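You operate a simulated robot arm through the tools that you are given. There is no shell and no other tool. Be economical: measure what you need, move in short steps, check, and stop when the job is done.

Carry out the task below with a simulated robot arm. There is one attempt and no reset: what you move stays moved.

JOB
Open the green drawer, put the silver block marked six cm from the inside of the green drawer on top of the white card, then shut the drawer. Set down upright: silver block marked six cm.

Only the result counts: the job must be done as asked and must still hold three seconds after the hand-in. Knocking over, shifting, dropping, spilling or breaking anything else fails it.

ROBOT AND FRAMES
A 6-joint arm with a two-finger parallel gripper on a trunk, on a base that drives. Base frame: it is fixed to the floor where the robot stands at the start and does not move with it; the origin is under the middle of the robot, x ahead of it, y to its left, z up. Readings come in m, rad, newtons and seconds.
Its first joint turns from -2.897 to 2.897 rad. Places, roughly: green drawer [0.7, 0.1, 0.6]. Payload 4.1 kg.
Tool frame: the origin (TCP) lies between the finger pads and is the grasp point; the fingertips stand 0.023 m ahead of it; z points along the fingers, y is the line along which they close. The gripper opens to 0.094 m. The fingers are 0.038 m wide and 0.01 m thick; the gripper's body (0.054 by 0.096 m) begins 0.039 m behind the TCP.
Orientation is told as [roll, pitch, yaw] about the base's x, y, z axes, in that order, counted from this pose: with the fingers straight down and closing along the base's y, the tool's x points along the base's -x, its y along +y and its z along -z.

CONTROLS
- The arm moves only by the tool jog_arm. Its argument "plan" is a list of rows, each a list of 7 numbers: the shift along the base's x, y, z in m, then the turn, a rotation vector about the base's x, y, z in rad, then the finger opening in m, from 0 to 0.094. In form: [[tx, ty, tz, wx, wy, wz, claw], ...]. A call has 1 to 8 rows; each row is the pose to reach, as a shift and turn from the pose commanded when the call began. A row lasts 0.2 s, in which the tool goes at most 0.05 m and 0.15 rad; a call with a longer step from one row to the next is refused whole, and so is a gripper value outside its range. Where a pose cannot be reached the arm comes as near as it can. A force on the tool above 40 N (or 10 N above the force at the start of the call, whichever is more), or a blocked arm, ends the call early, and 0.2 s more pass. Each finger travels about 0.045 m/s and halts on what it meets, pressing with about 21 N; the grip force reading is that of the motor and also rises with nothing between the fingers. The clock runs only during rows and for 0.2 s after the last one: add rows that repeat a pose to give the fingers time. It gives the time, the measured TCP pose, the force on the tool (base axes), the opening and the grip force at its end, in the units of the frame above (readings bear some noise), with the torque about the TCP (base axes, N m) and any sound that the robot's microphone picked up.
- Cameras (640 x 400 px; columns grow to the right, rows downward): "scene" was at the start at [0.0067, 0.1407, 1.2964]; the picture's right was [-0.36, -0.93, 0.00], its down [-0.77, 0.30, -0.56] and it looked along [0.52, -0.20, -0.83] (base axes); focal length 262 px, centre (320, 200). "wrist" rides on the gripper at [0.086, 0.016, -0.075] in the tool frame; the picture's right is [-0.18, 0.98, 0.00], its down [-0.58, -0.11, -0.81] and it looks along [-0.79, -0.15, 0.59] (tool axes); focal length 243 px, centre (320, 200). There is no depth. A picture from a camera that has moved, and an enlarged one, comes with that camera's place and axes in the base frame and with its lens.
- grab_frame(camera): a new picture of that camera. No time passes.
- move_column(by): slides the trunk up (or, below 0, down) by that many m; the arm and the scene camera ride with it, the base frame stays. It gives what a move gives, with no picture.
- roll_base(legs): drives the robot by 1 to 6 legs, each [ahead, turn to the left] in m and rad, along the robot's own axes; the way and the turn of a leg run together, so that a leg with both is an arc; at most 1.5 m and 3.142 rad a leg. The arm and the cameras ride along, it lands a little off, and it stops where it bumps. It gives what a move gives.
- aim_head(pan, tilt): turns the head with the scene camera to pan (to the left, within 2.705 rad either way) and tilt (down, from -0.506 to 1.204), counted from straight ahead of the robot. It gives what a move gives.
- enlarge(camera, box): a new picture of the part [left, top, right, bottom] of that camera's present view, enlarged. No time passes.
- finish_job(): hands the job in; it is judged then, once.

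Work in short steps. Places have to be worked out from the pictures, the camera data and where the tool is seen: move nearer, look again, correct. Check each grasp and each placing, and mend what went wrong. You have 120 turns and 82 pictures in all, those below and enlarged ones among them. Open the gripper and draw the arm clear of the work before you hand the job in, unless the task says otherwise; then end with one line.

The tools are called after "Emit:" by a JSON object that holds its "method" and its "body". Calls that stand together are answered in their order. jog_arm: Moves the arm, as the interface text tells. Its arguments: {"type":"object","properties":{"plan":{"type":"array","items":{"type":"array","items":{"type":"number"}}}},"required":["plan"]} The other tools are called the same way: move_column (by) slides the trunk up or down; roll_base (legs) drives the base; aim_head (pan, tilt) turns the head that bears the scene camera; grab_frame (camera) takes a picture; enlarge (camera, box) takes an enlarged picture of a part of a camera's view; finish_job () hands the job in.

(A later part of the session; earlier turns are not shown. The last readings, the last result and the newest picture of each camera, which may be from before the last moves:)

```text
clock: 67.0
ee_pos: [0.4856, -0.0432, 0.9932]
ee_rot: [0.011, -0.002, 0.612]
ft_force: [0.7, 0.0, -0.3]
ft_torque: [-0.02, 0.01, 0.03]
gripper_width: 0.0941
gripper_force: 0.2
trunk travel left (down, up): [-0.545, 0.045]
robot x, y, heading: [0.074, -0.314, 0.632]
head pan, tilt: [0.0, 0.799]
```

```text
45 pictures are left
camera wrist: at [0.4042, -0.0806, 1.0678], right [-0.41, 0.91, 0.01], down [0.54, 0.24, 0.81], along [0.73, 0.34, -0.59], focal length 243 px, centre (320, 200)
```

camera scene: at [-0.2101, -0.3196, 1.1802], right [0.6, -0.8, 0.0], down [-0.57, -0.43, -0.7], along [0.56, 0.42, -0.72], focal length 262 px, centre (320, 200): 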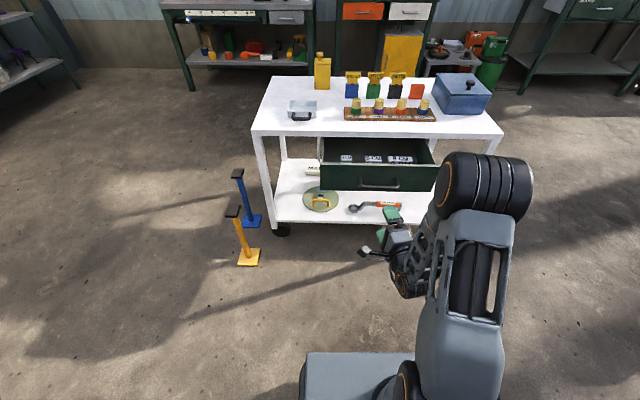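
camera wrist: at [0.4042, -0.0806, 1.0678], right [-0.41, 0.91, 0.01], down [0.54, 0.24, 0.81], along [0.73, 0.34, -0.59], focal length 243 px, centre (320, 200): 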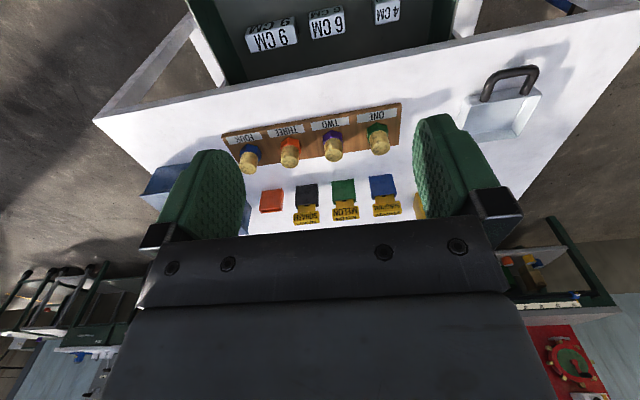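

Still no card. The only unseen spots are behind the jug/box and behind SEED, so I drive to the table's right end to look along its rear side.

Emit:
{"method": "roll_base", "body": {"legs": [[-0.3, 0], [0, -0.98], [0.95, 0], [0, 1.9]]}}

Emit:
{"method": "aim_head", "body": {"pan": 0.0, "tilt": 0.75}}

Emit:
{"method": "grab_frame", "body": {"camera": "scene"}}

```text
clock: 80.7
ee_pos: [0.7754, -0.34, 0.9931]
ee_rot: [0.012, -0.003, 1.5]
ft_force: [-0.1, 0.2, 0.3]
ft_torque: [0.0, 0.01, 0.01]
gripper_width: 0.0939
gripper_force: 0.2
trunk travel left (down, up): [-0.545, 0.045]
robot x, y, heading: [0.7241, -0.8278, 1.522]
head pan, tilt: [0.0, 0.799]
```

```text
clock: 81.3
ee_pos: [0.7743, -0.339, 0.9921]
ee_rot: [0.013, -0.001, 1.498]
ft_force: [0.4, 0.9, 0.3]
ft_torque: [0.05, 0.01, 0.02]
gripper_width: 0.0942
gripper_force: 0.1
trunk travel left (down, up): [-0.545, 0.045]
robot x, y, heading: [0.7289, -0.8282, 1.518]
head pan, tilt: [0.0, 0.75]
```

```text
44 pictures are left
camera scene: at [0.5617, -0.7975, 1.5842], right [1.0, -0.05, 0.0], down [-0.04, -0.68, -0.73], along [0.04, 0.73, -0.68], focal length 262 px, centre (320, 200)
```

scene: 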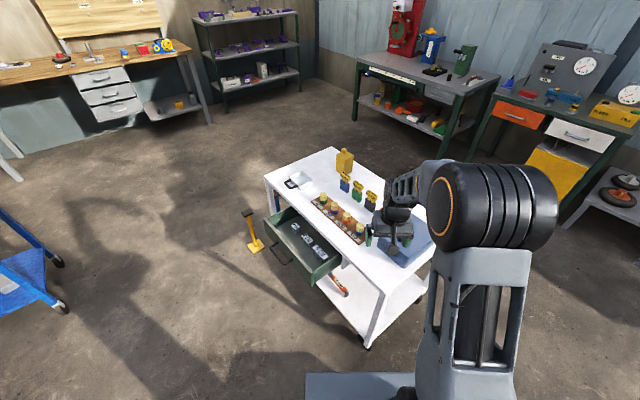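

The arm hides the rear side. I swing it to the right.

Emit:
{"method": "jog_arm", "body": {"plan": [[0.048, -0.0086, 0, 0, 0, -0.1, 0.094], [0.095, -0.0206, 0, 0, 0, -0.2, 0.094], [0.141, -0.037, 0, 0, 0, -0.3, 0.094], [0.1857, -0.0585, 0, 0, 0, -0.4, 0.094], [0.2276, -0.084, 0, 0, 0, -0.5, 0.094], [0.2667, -0.1136, 0, 0, 0, -0.6, 0.094], [0.3024, -0.1468, 0, 0, 0, -0.7, 0.094], [0.3348, -0.1835, 0, 0, 0, -0.8, 0.094]]}}

Emit:
{"method": "grab_frame", "body": {"camera": "scene"}}

Emit:
{"method": "enlarge", "body": {"camera": "scene", "box": [260, 140, 450, 270]}}

```text
clock: 83.2
ee_pos: [1.1107, -0.5233, 0.9938]
ee_rot: [0.01, 0.0, 0.697]
ft_force: [-0.5, -0.3, 0.3]
ft_torque: [-0.03, -0.03, -0.01]
gripper_width: 0.0941
gripper_force: 0.0
trunk travel left (down, up): [-0.545, 0.045]
robot x, y, heading: [0.7263, -0.8264, 1.515]
head pan, tilt: [0.0, 0.75]
```

```text
43 pictures are left
camera scene: at [0.5623, -0.7978, 1.5843], right [1.0, -0.05, 0.0], down [-0.04, -0.68, -0.73], along [0.04, 0.73, -0.68], focal length 262 px, centre (320, 200)
```

scene: 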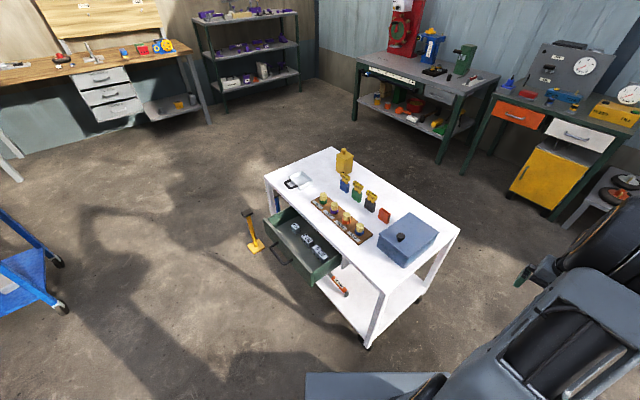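

```text
3.08 times, centred on (355, 205) of scene
camera zoom: at [0.5623, -0.7978, 1.5843], right [1.0, -0.05, 0.0], down [-0.04, -0.68, -0.73], along [0.04, 0.73, -0.68], focal length 808 px, centre (212, 185)
```

zoom: 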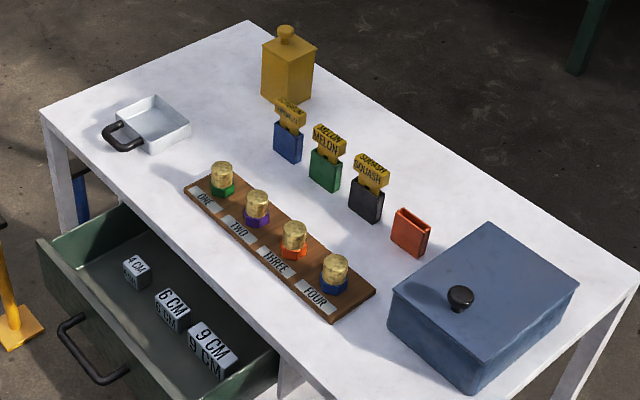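

Nothing behind the jug or box. I check the drawer interior and the shelf, and the other cart's shelf, in closer zooms.

Emit:
{"method": "enlarge", "body": {"camera": "scene", "box": [255, 195, 375, 275]}}

Emit:
{"method": "aim_head", "body": {"pan": 0.9, "tilt": 0.6}}

Emit:
{"method": "grab_frame", "body": {"camera": "scene"}}

```text
5.00 times, centred on (315, 235) of scene
camera zoom: at [0.5623, -0.7978, 1.5843], right [1.0, -0.05, 0.0], down [-0.04, -0.68, -0.73], along [0.04, 0.73, -0.68], focal length 1312 px, centre (345, 25)
```

zoom: 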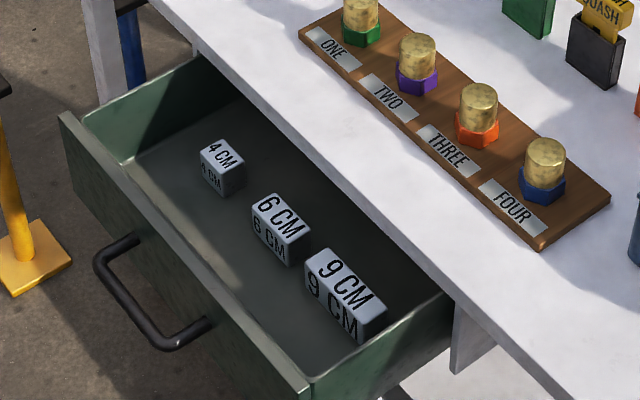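

```text
clock: 84.3
ee_pos: [1.1091, -0.5228, 0.9943]
ee_rot: [0.013, -0.002, 0.698]
ft_force: [-0.6, 0.6, -0.1]
ft_torque: [-0.03, -0.01, 0.0]
gripper_width: 0.0941
gripper_force: 0.1
trunk travel left (down, up): [-0.545, 0.045]
robot x, y, heading: [0.7264, -0.8286, 1.519]
head pan, tilt: [0.901, 0.6]
```

```text
40 pictures are left
camera scene: at [0.4913, -0.8219, 1.5971], right [0.66, 0.75, 0.0], down [0.42, -0.37, -0.83], along [-0.62, 0.55, -0.57], focal length 262 px, centre (320, 200)
```

scene: 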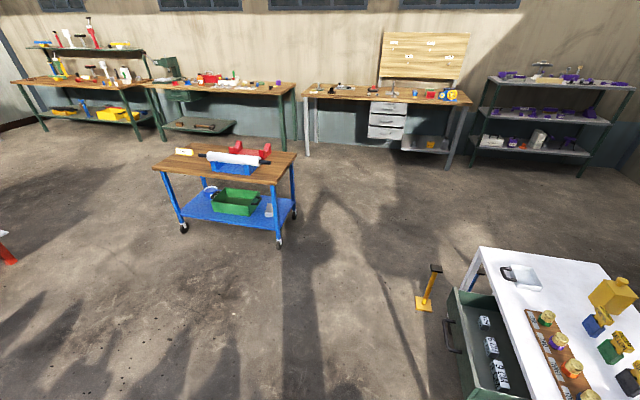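

Emit:
{"method": "enlarge", "body": {"camera": "scene", "box": [150, 135, 310, 240]}}

```text
3.81 times, centred on (230, 188) of scene
camera zoom: at [0.4913, -0.8219, 1.5971], right [0.66, 0.75, 0.0], down [0.42, -0.37, -0.83], along [-0.62, 0.55, -0.57], focal length 1000 px, centre (663, 248)
```

zoom: 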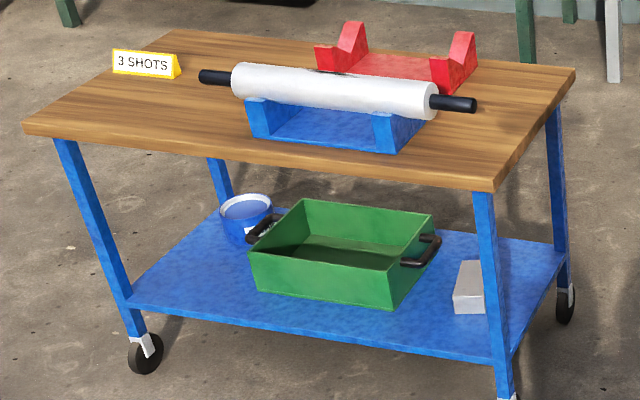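

That's another job's gear. I lower the trunk and look under the table top at the shelf from this end.

Emit:
{"method": "move_column", "body": {"by": -0.4}}

Emit:
{"method": "aim_head", "body": {"pan": 0.0, "tilt": 0.6}}

Emit:
{"method": "grab_frame", "body": {"camera": "scene"}}

```text
clock: 88.2
ee_pos: [1.1099, -0.5214, 0.5939]
ee_rot: [0.012, -0.002, 0.698]
ft_force: [-0.8, 0.3, -0.4]
ft_torque: [0.0, -0.01, -0.01]
gripper_width: 0.0939
gripper_force: 0.1
trunk travel left (down, up): [-0.145, 0.445]
robot x, y, heading: [0.7261, -0.8273, 1.522]
head pan, tilt: [0.901, 0.6]
```

```text
clock: 89.4
ee_pos: [1.1091, -0.5228, 0.595]
ee_rot: [0.011, -0.002, 0.699]
ft_force: [0.8, -0.7, 0.4]
ft_torque: [-0.03, -0.05, 0.04]
gripper_width: 0.094
gripper_force: 0.0
trunk travel left (down, up): [-0.145, 0.445]
robot x, y, heading: [0.7258, -0.8288, 1.517]
head pan, tilt: [0.0, 0.6]
```

```text
38 pictures are left
camera scene: at [0.5621, -0.792, 1.1971], right [1.0, -0.05, 0.0], down [-0.03, -0.56, -0.83], along [0.04, 0.82, -0.56], focal length 262 px, centre (320, 200)
```

scene: 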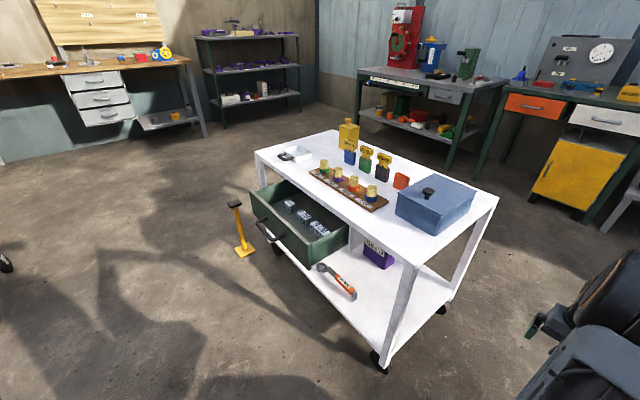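

Emit:
{"method": "enlarge", "body": {"camera": "scene", "box": [300, 190, 500, 320]}}

```text
3.08 times, centred on (400, 255) of scene
camera zoom: at [0.5621, -0.792, 1.1971], right [1.0, -0.05, 0.0], down [-0.03, -0.56, -0.83], along [0.04, 0.82, -0.56], focal length 808 px, centre (74, 31)
```

zoom: 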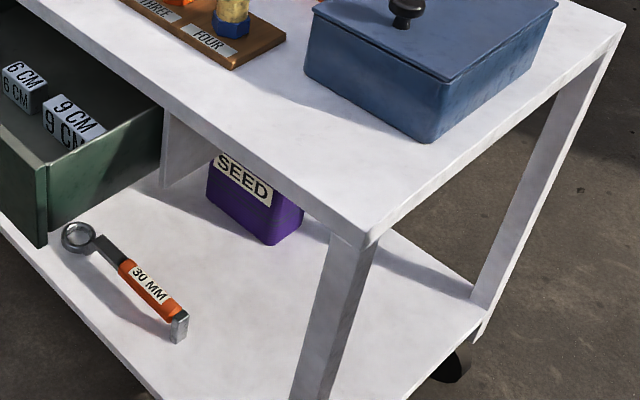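

Still none. The card might be white on white; I zoom strongly over the table's left and rear parts.

Emit:
{"method": "enlarge", "body": {"camera": "scene", "box": [250, 120, 370, 195]}}

Emit:
{"method": "enlarge", "body": {"camera": "scene", "box": [340, 140, 500, 240]}}

```text
5.33 times, centred on (310, 158) of scene
camera zoom: at [0.5621, -0.792, 1.1971], right [1.0, -0.05, 0.0], down [-0.03, -0.56, -0.83], along [0.04, 0.82, -0.56], focal length 1400 px, centre (373, 427)
```

zoom: 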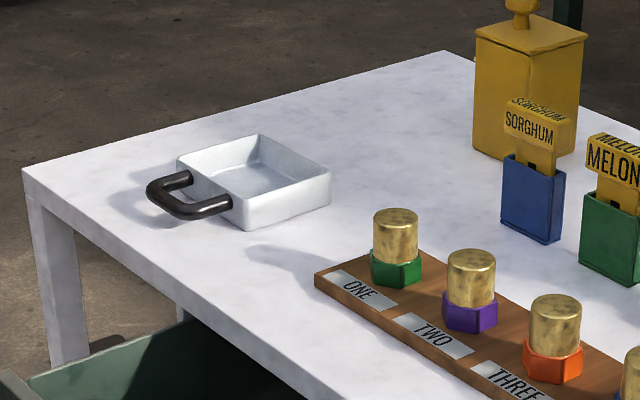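

```text
4.00 times, centred on (420, 190) of scene
camera zoom: at [0.5621, -0.792, 1.1971], right [1.0, -0.05, 0.0], down [-0.03, -0.56, -0.83], along [0.04, 0.82, -0.56], focal length 1050 px, centre (-80, 240)
```

zoom: 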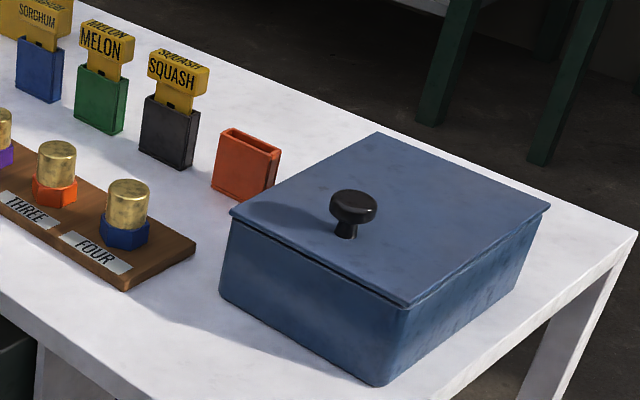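

Nothing on this table. The card could be on other furniture, so I raise the camera and scan the room.

Emit:
{"method": "move_column", "body": {"by": 0.4}}

Emit:
{"method": "aim_head", "body": {"pan": -0.5, "tilt": 0.35}}

Emit:
{"method": "grab_frame", "body": {"camera": "scene"}}

```text
clock: 93.2
ee_pos: [1.1097, -0.5223, 0.9951]
ee_rot: [0.011, -0.001, 0.697]
ft_force: [-0.3, 0.9, 0.7]
ft_torque: [0.0, 0.01, 0.0]
gripper_width: 0.0941
gripper_force: 0.0
trunk travel left (down, up): [-0.545, 0.045]
robot x, y, heading: [0.7286, -0.8295, 1.518]
head pan, tilt: [0.0, 0.6]
```

```text
clock: 94.1
ee_pos: [1.1107, -0.5221, 0.9948]
ee_rot: [0.011, -0.001, 0.698]
ft_force: [0.1, 0.9, 0.0]
ft_torque: [-0.02, 0.01, 0.0]
gripper_width: 0.0939
gripper_force: 0.1
trunk travel left (down, up): [-0.545, 0.045]
robot x, y, heading: [0.7253, -0.8292, 1.516]
head pan, tilt: [-0.499, 0.351]
```

```text
34 pictures are left
camera scene: at [0.6062, -0.8009, 1.6199], right [0.85, -0.52, 0.0], down [-0.18, -0.29, -0.94], along [0.49, 0.8, -0.34], focal length 262 px, centre (320, 200)
```

scene: 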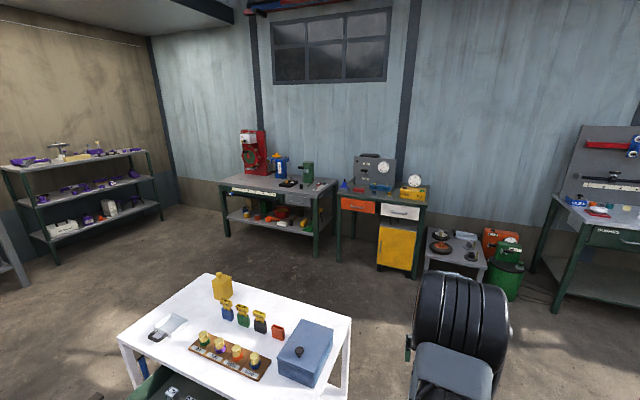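

Emit:
{"method": "enlarge", "body": {"camera": "scene", "box": [215, 130, 345, 250]}}

Emit:
{"method": "enlarge", "body": {"camera": "scene", "box": [330, 140, 530, 270]}}

```text
3.33 times, centred on (280, 190) of scene
camera zoom: at [0.6062, -0.8009, 1.6199], right [0.85, -0.52, 0.0], down [-0.18, -0.29, -0.94], along [0.49, 0.8, -0.34], focal length 875 px, centre (453, 233)
```

zoom: 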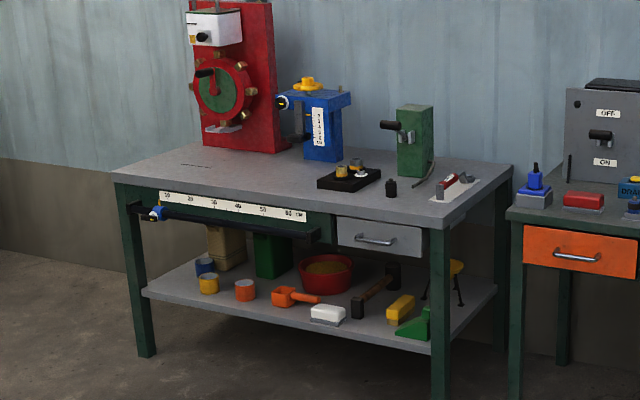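

```text
3.08 times, centred on (430, 205) of scene
camera zoom: at [0.6062, -0.8009, 1.6199], right [0.85, -0.52, 0.0], down [-0.18, -0.29, -0.94], along [0.49, 0.8, -0.34], focal length 808 px, centre (-18, 185)
```

zoom: 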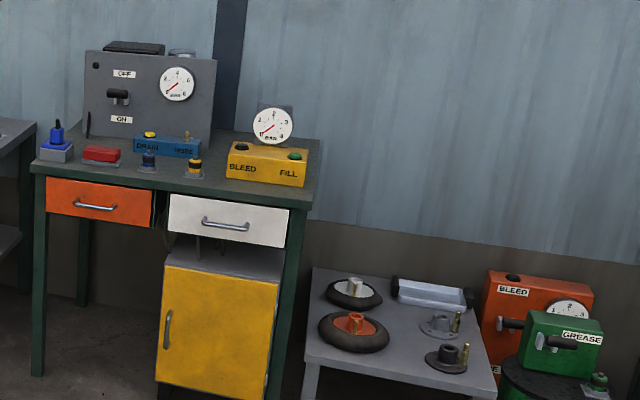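

The task text says the work surface is z≈0.18, i.e. the lower shelf, so the card is probably there in the shade. I aim the wrist camera under the table from this end: turn the tool toward it, then lower the trunk.

Emit:
{"method": "jog_arm", "body": {"plan": [[-0.022, 0.009, 0, 0, 0, 0.148, 0.094], [-0.045, 0.018, 0, 0, 0, 0.296, 0.094], [-0.067, 0.027, 0, 0, 0, 0.444, 0.094], [-0.09, 0.036, 0, 0, 0, 0.592, 0.094], [-0.112, 0.045, 0, 0, 0, 0.74, 0.094], [-0.135, 0.054, 0, 0, 0, 0.888, 0.094], [-0.157, 0.063, 0, 0, 0, 1.036, 0.094], [-0.18, 0.072, 0, 0, 0, 1.18, 0.094]]}}

Emit:
{"method": "move_column", "body": {"by": -0.4}}

Emit:
{"method": "move_column", "body": {"by": -0.14}}

Emit:
{"method": "grab_frame", "body": {"camera": "wrist"}}

```text
clock: 95.9
ee_pos: [0.9278, -0.4503, 0.9956]
ee_rot: [0.012, -0.003, 1.882]
ft_force: [0.5, 0.0, 0.7]
ft_torque: [-0.01, -0.04, -0.01]
gripper_width: 0.0941
gripper_force: 0.1
trunk travel left (down, up): [-0.545, 0.045]
robot x, y, heading: [0.7271, -0.8292, 1.523]
head pan, tilt: [-0.499, 0.351]
```

```text
clock: 99.8
ee_pos: [0.9294, -0.4496, 0.5952]
ee_rot: [0.013, -0.001, 1.879]
ft_force: [-0.2, 0.1, -0.4]
ft_torque: [0.0, 0.0, 0.01]
gripper_width: 0.0938
gripper_force: 0.0
trunk travel left (down, up): [-0.145, 0.445]
robot x, y, heading: [0.727, -0.8283, 1.517]
head pan, tilt: [-0.499, 0.351]
```

```text
clock: 101.4
ee_pos: [0.9291, -0.4506, 0.4547]
ee_rot: [0.012, -0.001, 1.879]
ft_force: [0.2, 0.2, 0.4]
ft_torque: [0.01, -0.01, -0.02]
gripper_width: 0.094
gripper_force: 0.1
trunk travel left (down, up): [-0.005, 0.585]
robot x, y, heading: [0.7282, -0.8278, 1.521]
head pan, tilt: [-0.499, 0.351]
```

```text
31 pictures are left
camera wrist: at [0.9403, -0.5374, 0.5296], right [-0.99, -0.12, 0.01], down [-0.06, 0.59, 0.81], along [-0.11, 0.8, -0.59], focal length 243 px, centre (320, 200)
```

wrist: 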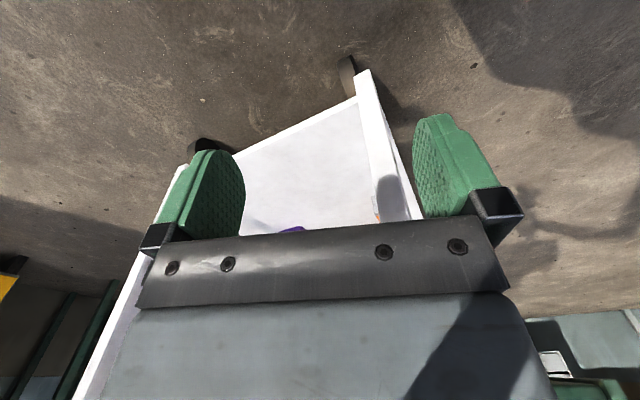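

This view is blocked by the gripper itself. I raise again and scan the remaining directions with the head.

Emit:
{"method": "move_column", "body": {"by": 0.4}}

Emit:
{"method": "aim_head", "body": {"pan": -1.5, "tilt": 0.5}}

Emit:
{"method": "grab_frame", "body": {"camera": "scene"}}

Emit:
{"method": "aim_head", "body": {"pan": 2.3, "tilt": 0.5}}

Emit:
{"method": "grab_frame", "body": {"camera": "scene"}}

```text
clock: 105.3
ee_pos: [0.929, -0.4505, 0.8552]
ee_rot: [0.013, -0.003, 1.878]
ft_force: [0.7, 0.0, 0.4]
ft_torque: [-0.02, 0.02, 0.02]
gripper_width: 0.094
gripper_force: 0.1
trunk travel left (down, up): [-0.405, 0.185]
robot x, y, heading: [0.729, -0.831, 1.523]
head pan, tilt: [-0.499, 0.351]
```

```text
clock: 106.5
ee_pos: [0.9291, -0.4507, 0.8553]
ee_rot: [0.012, 0.0, 1.877]
ft_force: [-0.2, -0.5, 0.2]
ft_torque: [0.02, 0.01, -0.03]
gripper_width: 0.094
gripper_force: 0.1
trunk travel left (down, up): [-0.405, 0.185]
robot x, y, heading: [0.7273, -0.8276, 1.523]
head pan, tilt: [-1.499, 0.499]
```

```text
30 pictures are left
camera scene: at [0.6485, -0.8784, 1.4662], right [0.02, -1.0, 0.0], down [-0.48, -0.01, -0.88], along [0.88, 0.02, -0.48], focal length 262 px, centre (320, 200)
```

scene: 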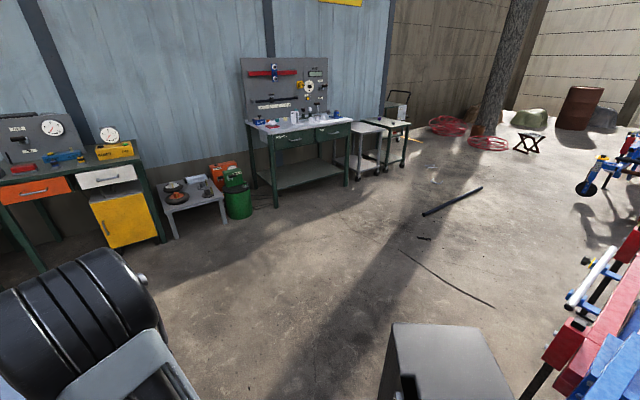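

```text
clock: 109.7
ee_pos: [0.9287, -0.4499, 0.8559]
ee_rot: [0.014, -0.002, 1.877]
ft_force: [-0.2, 0.8, 0.7]
ft_torque: [0.02, 0.03, 0.01]
gripper_width: 0.0942
gripper_force: 0.0
trunk travel left (down, up): [-0.405, 0.185]
robot x, y, heading: [0.7255, -0.8298, 1.52]
head pan, tilt: [2.3, 0.499]
```

```text
29 pictures are left
camera scene: at [0.4867, -0.9374, 1.4662], right [-0.63, 0.78, 0.0], down [0.37, 0.3, -0.88], along [-0.68, -0.55, -0.48], focal length 262 px, centre (320, 200)
```

scene: 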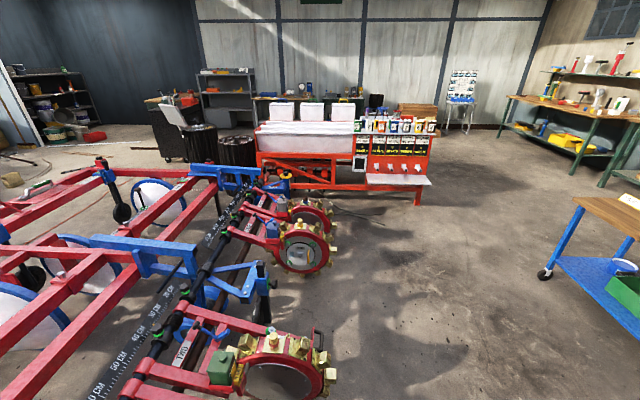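

Nothing evident. The one unseen side is behind the table, so I drive around its right end to look at the rear, with the head panned left.

Emit:
{"method": "roll_base", "body": {"legs": [[0, -1.52], [0.92, 0], [0, 1.57], [0.85, 0]]}}

Emit:
{"method": "move_column", "body": {"by": -0.4}}

Emit:
{"method": "aim_head", "body": {"pan": 1.5, "tilt": 0.7}}

Emit:
{"method": "grab_frame", "body": {"camera": "scene"}}

```text
clock: 126.1
ee_pos: [1.8078, 0.4193, 0.8551]
ee_rot: [0.012, -0.001, 1.939]
ft_force: [-0.2, -1.1, 0.5]
ft_torque: [-0.02, 0.01, 0.0]
gripper_width: 0.0943
gripper_force: 0.0
trunk travel left (down, up): [-0.405, 0.185]
robot x, y, heading: [1.6266, 0.0268, 1.58]
head pan, tilt: [2.3, 0.499]
```

```text
clock: 130.0
ee_pos: [1.8067, 0.4198, 0.4561]
ee_rot: [0.012, -0.003, 1.938]
ft_force: [0.6, -0.4, -0.1]
ft_torque: [-0.01, -0.04, 0.02]
gripper_width: 0.0941
gripper_force: 0.1
trunk travel left (down, up): [-0.005, 0.585]
robot x, y, heading: [1.6318, 0.0301, 1.582]
head pan, tilt: [2.3, 0.499]
```

```text
clock: 131.1
ee_pos: [1.8079, 0.4186, 0.4554]
ee_rot: [0.012, 0.0, 1.94]
ft_force: [-0.8, -0.7, -0.1]
ft_torque: [0.03, 0.0, 0.0]
gripper_width: 0.0938
gripper_force: 0.1
trunk travel left (down, up): [-0.005, 0.585]
robot x, y, heading: [1.6287, 0.0298, 1.581]
head pan, tilt: [1.499, 0.7]
```

```text
28 pictures are left
camera scene: at [1.3783, -0.0283, 1.0485], right [0.06, 1.0, 0.0], down [0.64, -0.04, -0.77], along [-0.76, 0.05, -0.64], focal length 262 px, centre (320, 200)
```

scene: 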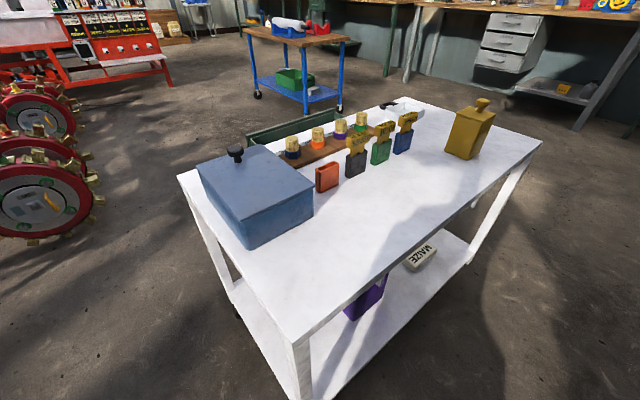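

Emit:
{"method": "enlarge", "body": {"camera": "scene", "box": [170, 90, 560, 340]}}

Emit:
{"method": "enlarge", "body": {"camera": "scene", "box": [300, 90, 440, 180]}}

```text
1.60 times, centred on (365, 215) of scene
camera zoom: at [1.3783, -0.0283, 1.0485], right [0.06, 1.0, 0.0], down [0.64, -0.04, -0.77], along [-0.76, 0.05, -0.64], focal length 420 px, centre (248, 176)
```

zoom: 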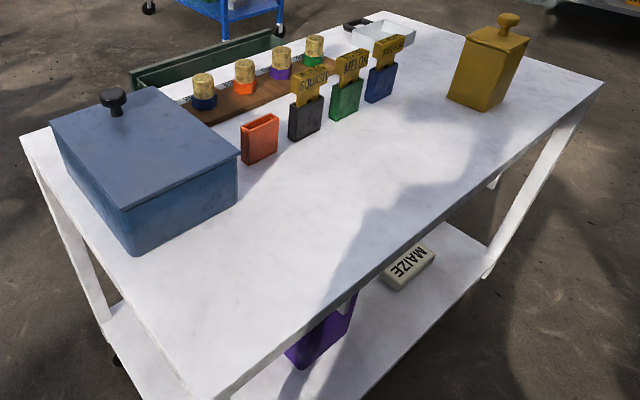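

```text
4.44 times, centred on (370, 135) of scene
camera zoom: at [1.3783, -0.0283, 1.0485], right [0.06, 1.0, 0.0], down [0.64, -0.04, -0.77], along [-0.76, 0.05, -0.64], focal length 1166 px, centre (98, 489)
```

zoom: 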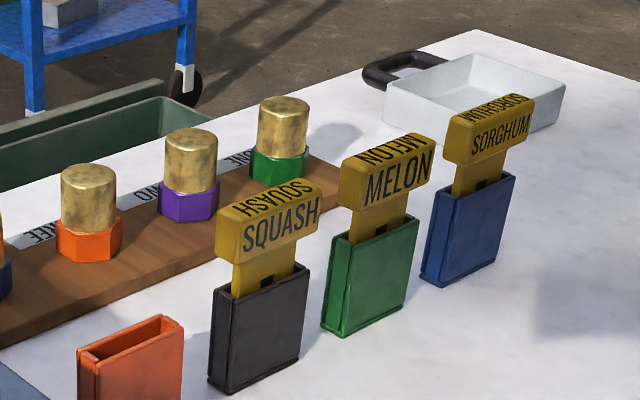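

No card anywhere around this table. Before considering the lidded box, I check the benches now close ahead with the camera raised.

Emit:
{"method": "move_column", "body": {"by": 0.4}}

Emit:
{"method": "aim_head", "body": {"pan": -0.1, "tilt": 0.45}}

Emit:
{"method": "grab_frame", "body": {"camera": "scene"}}

```text
clock: 134.9
ee_pos: [1.807, 0.4188, 0.8551]
ee_rot: [0.012, -0.002, 1.939]
ft_force: [0.3, 0.2, -0.7]
ft_torque: [0.0, -0.02, 0.0]
gripper_width: 0.0938
gripper_force: 0.1
trunk travel left (down, up): [-0.405, 0.185]
robot x, y, heading: [1.6283, 0.0296, 1.583]
head pan, tilt: [1.499, 0.7]
```

```text
clock: 136.6
ee_pos: [1.8072, 0.4194, 0.855]
ee_rot: [0.013, -0.001, 1.94]
ft_force: [-0.5, 0.1, 0.2]
ft_torque: [0.01, 0.0, 0.01]
gripper_width: 0.094
gripper_force: 0.1
trunk travel left (down, up): [-0.405, 0.185]
robot x, y, heading: [1.6263, 0.0261, 1.581]
head pan, tilt: [-0.099, 0.45]
```

```text
25 pictures are left
camera scene: at [1.4712, 0.0581, 1.4707], right [1.0, -0.09, 0.0], down [-0.04, -0.43, -0.9], along [0.08, 0.9, -0.44], focal length 262 px, centre (320, 200)
```

scene: 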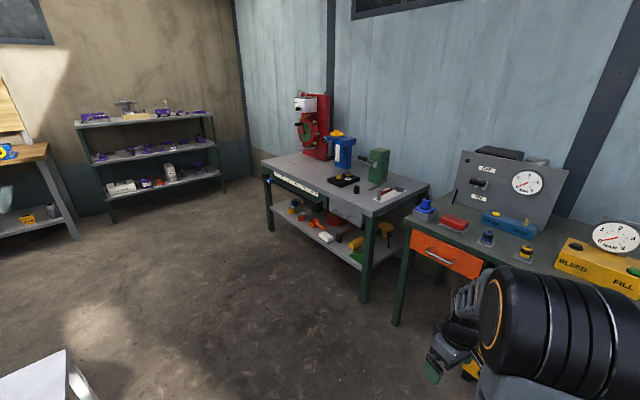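

No card there. The lidded blue box is the remaining hiding place on this table, so I drive to the table's right end to peek under its lid.

Emit:
{"method": "move_column", "body": {"by": 0.15}}

Emit:
{"method": "roll_base", "body": {"legs": [[-0.62, 0], [0, 1.56], [0.4, 0], [0, -0.94]]}}

Emit:
{"method": "aim_head", "body": {"pan": -0.2, "tilt": 0.95}}

Emit:
{"method": "grab_frame", "body": {"camera": "scene"}}

```text
clock: 138.3
ee_pos: [1.8088, 0.4189, 1.0059]
ee_rot: [0.012, -0.003, 1.94]
ft_force: [-0.8, 0.1, 0.3]
ft_torque: [0.02, 0.02, 0.02]
gripper_width: 0.094
gripper_force: 0.0
trunk travel left (down, up): [-0.555, 0.035]
robot x, y, heading: [1.6293, 0.0248, 1.579]
head pan, tilt: [-0.099, 0.45]
```

```text
clock: 150.1
ee_pos: [1.1499, -0.1682, 1.0048]
ee_rot: [0.013, -0.003, 2.575]
ft_force: [0.5, -0.2, -0.4]
ft_torque: [0.02, 0.0, -0.02]
gripper_width: 0.094
gripper_force: 0.2
trunk travel left (down, up): [-0.555, 0.035]
robot x, y, heading: [1.2393, -0.5919, 2.218]
head pan, tilt: [-0.099, 0.45]
```

```text
clock: 151.0
ee_pos: [1.1508, -0.1681, 1.0051]
ee_rot: [0.011, -0.002, 2.575]
ft_force: [-0.5, -0.8, -0.2]
ft_torque: [0.0, 0.0, -0.01]
gripper_width: 0.0941
gripper_force: 0.1
trunk travel left (down, up): [-0.555, 0.035]
robot x, y, heading: [1.235, -0.5873, 2.215]
head pan, tilt: [-0.201, 0.949]
```

```text
24 pictures are left
camera scene: at [1.1096, -0.6704, 1.5788], right [0.9, 0.43, 0.0], down [0.35, -0.73, -0.58], along [-0.25, 0.53, -0.81], focal length 262 px, centre (320, 200)
```

scene: 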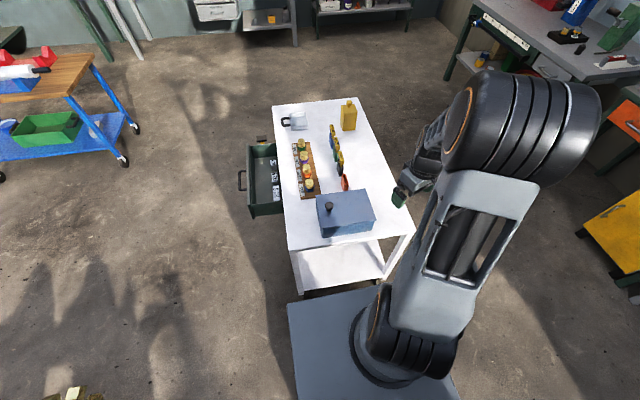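

I zoom on the box and knob to fix the knob's place.

Emit:
{"method": "enlarge", "body": {"camera": "scene", "box": [290, 175, 400, 245]}}

```text
5.71 times, centred on (345, 210) of scene
camera zoom: at [1.1096, -0.6704, 1.5788], right [0.9, 0.43, 0.0], down [0.35, -0.73, -0.58], along [-0.25, 0.53, -0.81], focal length 1500 px, centre (177, 143)
```

zoom: 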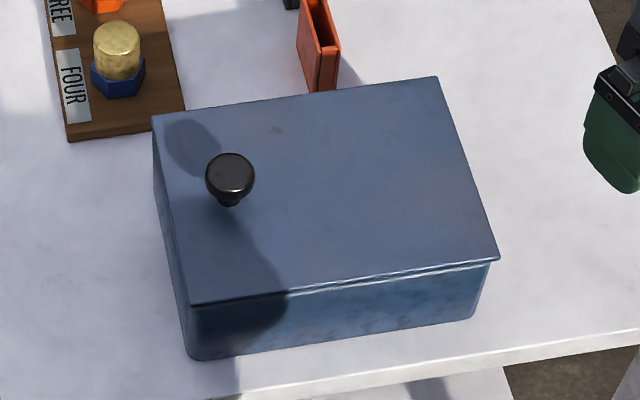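

The knob sits near the lid's front edge, so this is a lid hinged at the rear, with knob at ≈(0.908,-0.164,0.79). I bring the tool above it, closing axis parallel to the hinge.

Emit:
{"method": "jog_arm", "body": {"plan": [[-0.02, 0, 0, 0, 0, -0.149, 0.094], [-0.04, 0, 0, 0, 0, -0.298, 0.094], [-0.06, 0, 0, 0, 0, -0.447, 0.094], [-0.08, 0, 0, 0, 0, -0.596, 0.094], [-0.1, 0, 0, 0, 0, -0.745, 0.094], [-0.12, 0, 0, 0, 0, -0.894, 0.094], [-0.14, 0, 0, 0, 0, -1.043, 0.094], [-0.16, 0, 0, 0, 0, -1.192, 0.094]]}}

Emit:
{"method": "jog_arm", "body": {"plan": [[-0.016, 0, 0, 0, 0, -0.149, 0.094], [-0.032, 0, 0, 0, 0, -0.298, 0.094], [-0.048, 0, 0, 0, 0, -0.447, 0.094], [-0.064, 0.002, 0, 0, 0, -0.596, 0.094], [-0.082, 0.004, 0, 0, 0, -0.745, 0.07], [-0.082, 0.004, 0, 0, 0, -0.753, 0.06]]}}

Emit:
{"method": "move_column", "body": {"by": -0.12}}

Emit:
{"method": "grab_frame", "body": {"camera": "wrist"}}

```text
clock: 152.8
ee_pos: [0.989, -0.1671, 1.0048]
ee_rot: [0.013, -0.003, 1.379]
ft_force: [-0.4, 0.4, -0.2]
ft_torque: [-0.01, -0.03, 0.01]
gripper_width: 0.0943
gripper_force: 0.0
trunk travel left (down, up): [-0.555, 0.035]
robot x, y, heading: [1.2385, -0.5888, 2.21]
head pan, tilt: [-0.201, 0.949]
```

```text
clock: 154.2
ee_pos: [0.908, -0.1636, 1.0056]
ee_rot: [0.013, -0.004, 0.628]
ft_force: [-0.4, -0.9, 0.4]
ft_torque: [0.0, -0.01, 0.01]
gripper_width: 0.06
gripper_force: 0.1
trunk travel left (down, up): [-0.555, 0.035]
robot x, y, heading: [1.2378, -0.5872, 2.216]
head pan, tilt: [-0.201, 0.949]
```

```text
clock: 155.7
ee_pos: [0.9078, -0.1631, 0.8848]
ee_rot: [0.012, -0.002, 0.63]
ft_force: [-0.2, -0.7, -0.1]
ft_torque: [0.02, -0.02, -0.01]
gripper_width: 0.0601
gripper_force: 0.1
trunk travel left (down, up): [-0.435, 0.155]
robot x, y, heading: [1.2382, -0.5883, 2.213]
head pan, tilt: [-0.201, 0.949]
```

```text
22 pictures are left
camera wrist: at [0.8289, -0.202, 0.9594], right [-0.43, 0.9, 0.01], down [0.54, 0.24, 0.81], along [0.73, 0.35, -0.59], focal length 243 px, centre (320, 200)
```

wrist: 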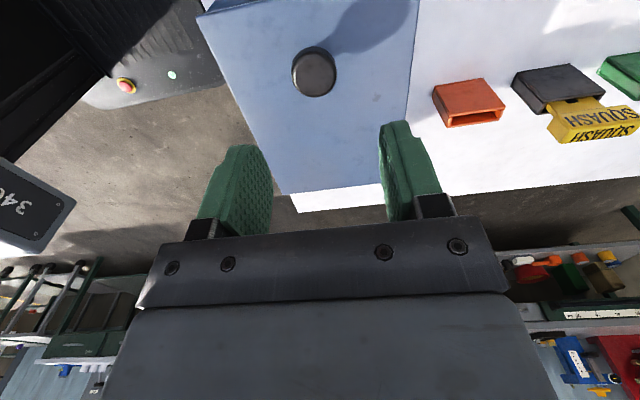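

Knob confirmed at ≈(0.904,-0.167). I descend around it and close.

Emit:
{"method": "jog_arm", "body": {"plan": [[-0.003, -0.003, -0.04, 0, 0, 0, 0.06], [-0.004, -0.004, -0.075, 0, 0, 0, 0.06], [-0.004, -0.004, -0.095, 0, 0, 0, 0.06], [-0.004, -0.004, -0.095, 0, 0, 0, 0.03], [-0.004, -0.004, -0.095, 0, 0, 0, 0.0], [-0.004, -0.004, -0.095, 0, 0, 0, 0.0], [-0.004, -0.004, -0.095, 0, 0, 0, 0.0]]}}

```text
clock: 157.3
ee_pos: [0.9052, -0.169, 0.7902]
ee_rot: [0.011, -0.003, 0.628]
ft_force: [4.7, -6.7, -2.3]
ft_torque: [-0.26, 0.16, 0.03]
gripper_width: 0.0314
gripper_force: 45.1
trunk travel left (down, up): [-0.435, 0.155]
robot x, y, heading: [1.2351, -0.589, 2.211]
head pan, tilt: [-0.201, 0.949]
```

Gripped the knob (31 mm). I lift it along an arc about the rear hinge line, first to 0.52 rad.

Emit:
{"method": "jog_arm", "body": {"plan": [[0.0058, 0.0042, 0.0204, -0.0767, 0.1049, 0, 0.0], [0.0137, 0.01, 0.0396, -0.1534, 0.2098, 0, 0.0], [0.0236, 0.0172, 0.0574, -0.23, 0.3147, 0, 0.0], [0.0351, 0.0257, 0.0735, -0.3068, 0.4196, 0, 0.0]]}}

Emit:
{"method": "enlarge", "body": {"camera": "scene", "box": [280, 160, 420, 250]}}

```text
clock: 158.3
ee_pos: [0.9387, -0.1442, 0.8652]
ee_rot: [0.014, 0.518, 0.63]
ft_force: [-14.3, -23.2, 20.4]
ft_torque: [-0.21, 0.14, 0.1]
gripper_width: 0.0314
gripper_force: 44.9
trunk travel left (down, up): [-0.435, 0.155]
robot x, y, heading: [1.2397, -0.5838, 2.217]
head pan, tilt: [-0.201, 0.949]
```

```text
4.44 times, centred on (350, 205) of scene
camera zoom: at [1.1088, -0.6749, 1.4586], right [0.9, 0.43, 0.0], down [0.35, -0.73, -0.58], along [-0.25, 0.53, -0.81], focal length 1166 px, centre (187, 178)
```

zoom: 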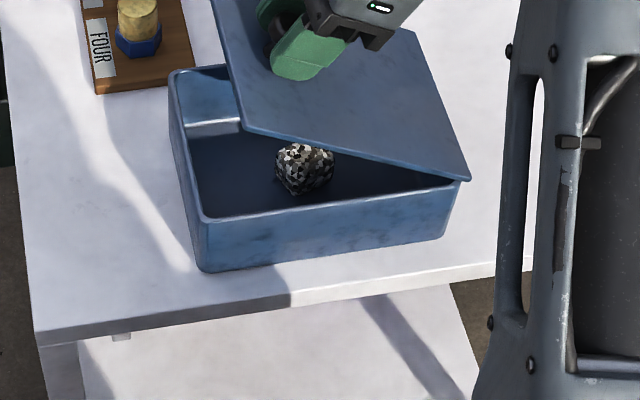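

The hinged lid opens; inside a speckled cube and a pale strip at the front wall. I open further, with the arc radius corrected for the felt forces.

Emit:
{"method": "jog_arm", "body": {"plan": [[0.0124, 0.0091, 0.0212, -0.0767, 0.1049, 0, 0.0], [0.0272, 0.0199, 0.0345, -0.1534, 0.2098, 0, 0.0], [0.0433, 0.0317, 0.0453, -0.23, 0.3147, 0, 0.0], [0.0604, 0.0442, 0.0534, -0.3068, 0.4196, 0, 0.0]]}}

Emit:
{"method": "enlarge", "body": {"camera": "scene", "box": [280, 160, 420, 250]}}

```text
clock: 159.3
ee_pos: [1.002, -0.1001, 0.9155]
ee_rot: [-0.001, 1.039, 0.62]
ft_force: [15.1, -17.0, -23.1]
ft_torque: [-0.38, 0.44, 0.2]
gripper_width: 0.0311
gripper_force: 45.3
trunk travel left (down, up): [-0.435, 0.155]
robot x, y, heading: [1.2396, -0.5903, 2.212]
head pan, tilt: [-0.201, 0.949]
```

```text
4.44 times, centred on (350, 205) of scene
camera zoom: at [1.1104, -0.6709, 1.4584], right [0.9, 0.43, 0.0], down [0.35, -0.73, -0.58], along [-0.25, 0.53, -0.81], focal length 1166 px, centre (187, 178)
```

zoom: 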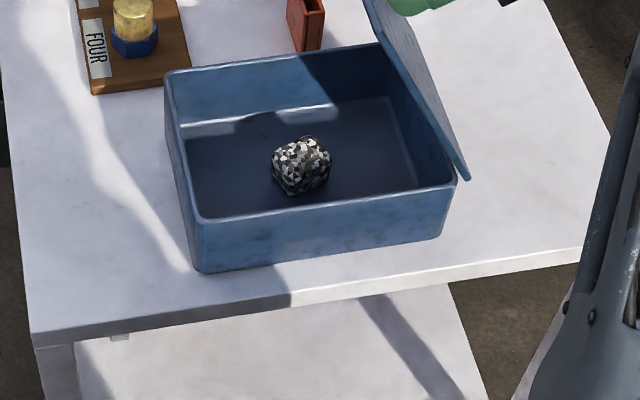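

No card inside, only sunlit strips. I close the lid by reversing the arc.

Emit:
{"method": "jog_arm", "body": {"plan": [[-0.0171, -0.0125, -0.0081, 0.0767, -0.1049, 0, 0.0], [-0.0332, -0.0243, -0.0189, 0.1534, -0.2098, 0, 0.0], [-0.048, -0.0351, -0.0322, 0.23, -0.3147, 0, 0.0], [-0.0613, -0.0448, -0.0477, 0.3068, -0.4196, 0, 0.0], [-0.073, -0.0533, -0.0653, 0.3835, -0.5245, 0, 0.0], [-0.0826, -0.0604, -0.0845, 0.4602, -0.6294, 0, 0.0], [-0.0902, -0.066, -0.1052, 0.5369, -0.7343, 0, 0.0], [-0.0955, -0.0699, -0.1265, 0.6136, -0.8392, 0, 0.0]]}}

```text
clock: 161.1
ee_pos: [0.907, -0.1683, 0.7908]
ee_rot: [0.012, 0.0, 0.626]
ft_force: [26.4, -2.6, -0.4]
ft_torque: [-0.7, 0.24, 0.12]
gripper_width: 0.0308
gripper_force: 45.2
trunk travel left (down, up): [-0.435, 0.155]
robot x, y, heading: [1.237, -0.5917, 2.215]
head pan, tilt: [-0.201, 0.949]
```

The lid is back down. I relieve the side force, release, and lift away.

Emit:
{"method": "jog_arm", "body": {"plan": [[0.002, 0, 0, 0, 0, 0, 0.0], [0.002, 0, 0, 0, 0, 0, 0.04], [0.002, 0, 0, 0, 0, 0, 0.06], [0.002, 0, 0, 0, 0, 0, 0.06], [0.002, 0, 0.045, 0, 0, 0, 0.06], [0.002, 0, 0.09, 0, 0, 0, 0.06], [0.002, 0, 0.13, 0, 0, 0, 0.094]]}}

Emit:
{"method": "aim_head", "body": {"pan": 0.15, "tilt": 0.9}}

Emit:
{"method": "enlarge", "body": {"camera": "scene", "box": [240, 70, 480, 240]}}

```text
clock: 162.7
ee_pos: [0.9067, -0.168, 0.9206]
ee_rot: [0.012, -0.001, 0.629]
ft_force: [0.0, 0.1, 0.6]
ft_torque: [0.02, 0.05, 0.04]
gripper_width: 0.0938
gripper_force: 0.3
trunk travel left (down, up): [-0.435, 0.155]
robot x, y, heading: [1.2365, -0.5846, 2.213]
head pan, tilt: [-0.201, 0.949]
```

```text
clock: 163.5
ee_pos: [0.9054, -0.1672, 0.9199]
ee_rot: [0.012, -0.002, 0.629]
ft_force: [0.2, -0.3, 0.2]
ft_torque: [0.0, 0.0, 0.01]
gripper_width: 0.0942
gripper_force: 0.1
trunk travel left (down, up): [-0.435, 0.155]
robot x, y, heading: [1.2369, -0.5882, 2.218]
head pan, tilt: [0.15, 0.901]
```

```text
2.35 times, centred on (360, 155) of scene
camera zoom: at [1.087, -0.6832, 1.4623], right [0.7, 0.71, 0.0], down [0.56, -0.55, -0.62], along [-0.44, 0.44, -0.78], focal length 618 px, centre (226, 306)
```

zoom: 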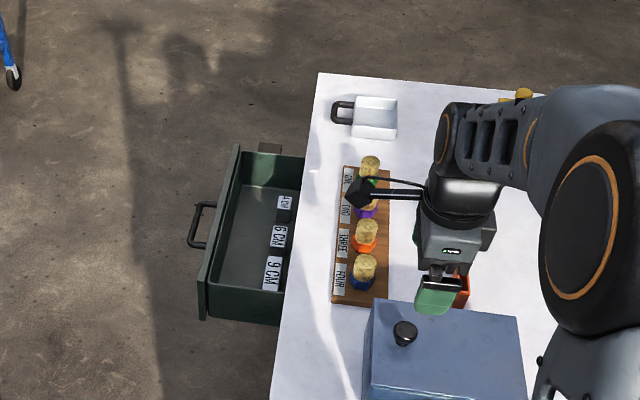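

The box is shut again with no card. The last unseen spot is the shelf right behind the SEED canister (hidden by the table top so far). I back off and lower the camera to look under from this end.

Emit:
{"method": "roll_base", "body": {"legs": [[-0.42, 0]]}}

Emit:
{"method": "move_column", "body": {"by": -0.4}}

Emit:
{"method": "aim_head", "body": {"pan": -0.1, "tilt": 0.7}}

Emit:
{"method": "grab_frame", "body": {"camera": "scene"}}

```text
clock: 166.1
ee_pos: [1.1614, -0.5038, 0.9211]
ee_rot: [0.013, -0.002, 0.625]
ft_force: [0.1, 0.0, 0.6]
ft_torque: [0.0, -0.01, -0.02]
gripper_width: 0.0939
gripper_force: 0.1
trunk travel left (down, up): [-0.435, 0.155]
robot x, y, heading: [1.4913, -0.9286, 2.216]
head pan, tilt: [0.15, 0.901]
```

```text
clock: 170.0
ee_pos: [1.1595, -0.5027, 0.5197]
ee_rot: [0.011, -0.001, 0.628]
ft_force: [-0.7, 0.0, -0.6]
ft_torque: [0.01, 0.0, 0.02]
gripper_width: 0.0941
gripper_force: 0.0
trunk travel left (down, up): [-0.035, 0.555]
robot x, y, heading: [1.4862, -0.928, 2.215]
head pan, tilt: [0.15, 0.901]
```

```text
clock: 170.7
ee_pos: [1.1598, -0.5023, 0.5201]
ee_rot: [0.012, -0.003, 0.626]
ft_force: [-0.3, 0.1, -0.2]
ft_torque: [0.01, -0.04, 0.0]
gripper_width: 0.0939
gripper_force: 0.0
trunk travel left (down, up): [-0.035, 0.555]
robot x, y, heading: [1.4911, -0.9273, 2.212]
head pan, tilt: [-0.099, 0.7]
```

```text
18 pictures are left
camera scene: at [1.3493, -1.0005, 1.0784], right [0.86, 0.52, 0.0], down [0.33, -0.55, -0.76], along [-0.4, 0.65, -0.64], focal length 262 px, centre (320, 200)
```

scene: 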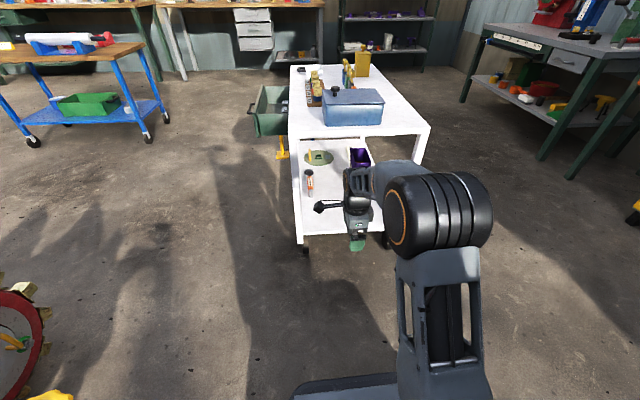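

Emit:
{"method": "enlarge", "body": {"camera": "scene", "box": [285, 125, 425, 215]}}

```text
4.44 times, centred on (355, 170) of scene
camera zoom: at [1.3493, -1.0005, 1.0784], right [0.86, 0.52, 0.0], down [0.33, -0.55, -0.76], along [-0.4, 0.65, -0.64], focal length 1166 px, centre (164, 333)
```

zoom: 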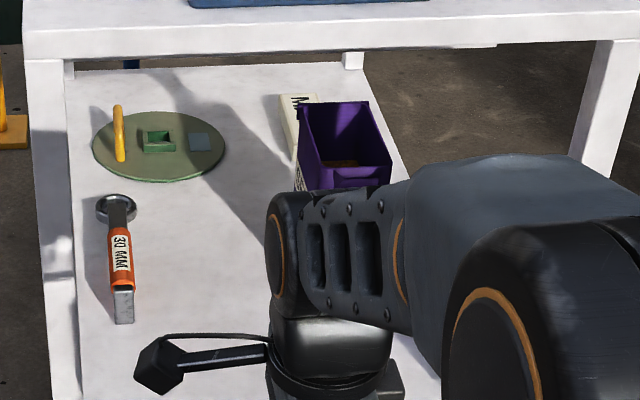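

No card on the shelf. I raise the camera and check the remaining nearby bench (towards +x) whose top held pale flat things.

Emit:
{"method": "move_column", "body": {"by": 0.4}}

Emit:
{"method": "aim_head", "body": {"pan": -2.05, "tilt": 0.4}}

Emit:
{"method": "enlarge", "body": {"camera": "scene", "box": [120, 80, 520, 330]}}

```text
clock: 174.6
ee_pos: [1.1601, -0.5029, 0.919]
ee_rot: [0.012, -0.002, 0.626]
ft_force: [-0.2, 0.1, 0.2]
ft_torque: [0.01, 0.01, 0.01]
gripper_width: 0.0942
gripper_force: 0.1
trunk travel left (down, up): [-0.435, 0.155]
robot x, y, heading: [1.4883, -0.9243, 2.212]
head pan, tilt: [-0.099, 0.7]
```

```text
clock: 176.5
ee_pos: [1.1603, -0.5028, 0.9198]
ee_rot: [0.012, -0.001, 0.627]
ft_force: [0.9, 1.5, -0.3]
ft_torque: [0.0, 0.03, 0.01]
gripper_width: 0.0938
gripper_force: 0.1
trunk travel left (down, up): [-0.435, 0.155]
robot x, y, heading: [1.4878, -0.9275, 2.215]
head pan, tilt: [-2.051, 0.4]
```

```text
1.60 times, centred on (320, 205) of scene
camera zoom: at [1.4846, -1.0583, 1.5053], right [0.16, -0.99, 0.0], down [-0.38, -0.06, -0.92], along [0.91, 0.15, -0.39], focal length 420 px, centre (320, 192)
```

zoom: 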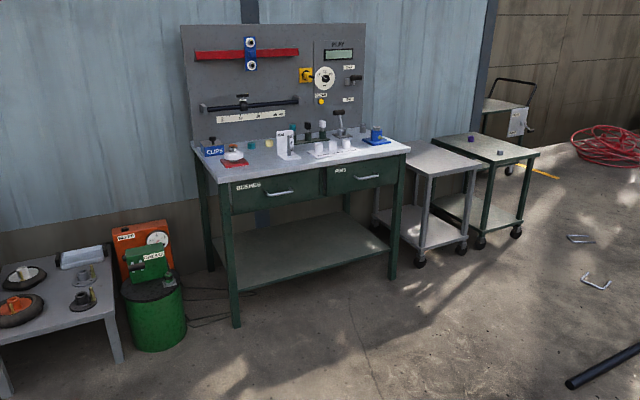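

No card there either. I drive back to the drawer's front side, from where I can also look at the pan, the other cart and the wooden benches.

Emit:
{"method": "roll_base", "body": {"legs": [[0, 0.728], [0.9, 0], [0.87, 0]]}}

Emit:
{"method": "aim_head", "body": {"pan": -0.2, "tilt": 0.5}}

Emit:
{"method": "grab_frame", "body": {"camera": "scene"}}

```text
clock: 187.3
ee_pos: [-0.7708, -0.4476, 0.9207]
ee_rot: [0.013, -0.001, 1.338]
ft_force: [-0.4, -0.2, 0.4]
ft_torque: [0.0, -0.03, -0.02]
gripper_width: 0.0942
gripper_force: 0.1
trunk travel left (down, up): [-0.435, 0.155]
robot x, y, heading: [-0.2432, -0.5546, 2.92]
head pan, tilt: [-2.051, 0.4]
```

```text
clock: 189.2
ee_pos: [-0.7692, -0.4478, 0.9204]
ee_rot: [0.011, -0.001, 1.338]
ft_force: [-0.2, 0.1, -0.8]
ft_torque: [0.02, 0.0, -0.04]
gripper_width: 0.0941
gripper_force: 0.2
trunk travel left (down, up): [-0.435, 0.155]
robot x, y, heading: [-0.2445, -0.5499, 2.925]
head pan, tilt: [-0.201, 0.499]
```

```text
15 pictures are left
camera scene: at [-0.3041, -0.6903, 1.4962], right [0.41, 0.91, 0.0], down [0.44, -0.19, -0.88], along [-0.8, 0.36, -0.48], focal length 262 px, centre (320, 200)
```

scene: 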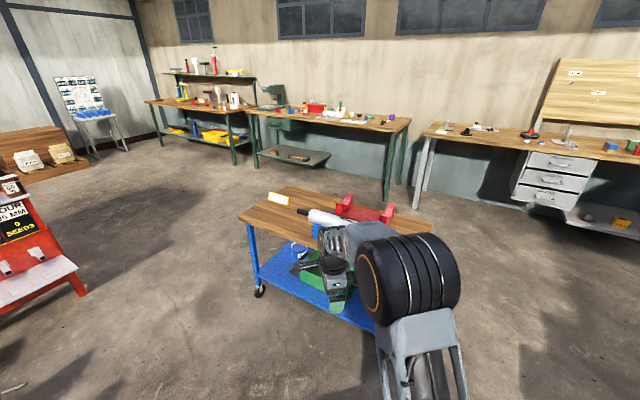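

Emit:
{"method": "enlarge", "body": {"camera": "scene", "box": [230, 85, 430, 210]}}

Emit:
{"method": "enlarge", "body": {"camera": "scene", "box": [410, 100, 640, 244]}}

```text
3.20 times, centred on (330, 148) of scene
camera zoom: at [-0.3041, -0.6903, 1.4962], right [0.41, 0.91, 0.0], down [0.44, -0.19, -0.88], along [-0.8, 0.36, -0.48], focal length 840 px, centre (288, 368)
```

zoom: 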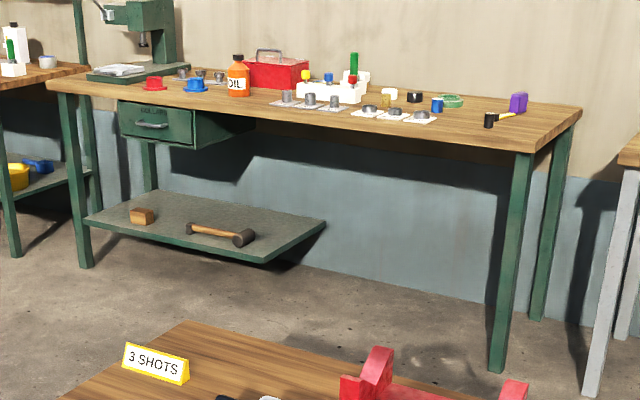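

```text
2.78 times, centred on (525, 172) of scene
camera zoom: at [-0.3041, -0.6903, 1.4962], right [0.41, 0.91, 0.0], down [0.44, -0.19, -0.88], along [-0.8, 0.36, -0.48], focal length 729 px, centre (-249, 278)
```

zoom: 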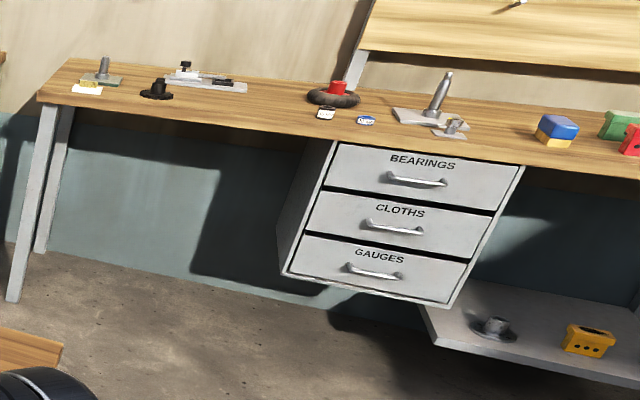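

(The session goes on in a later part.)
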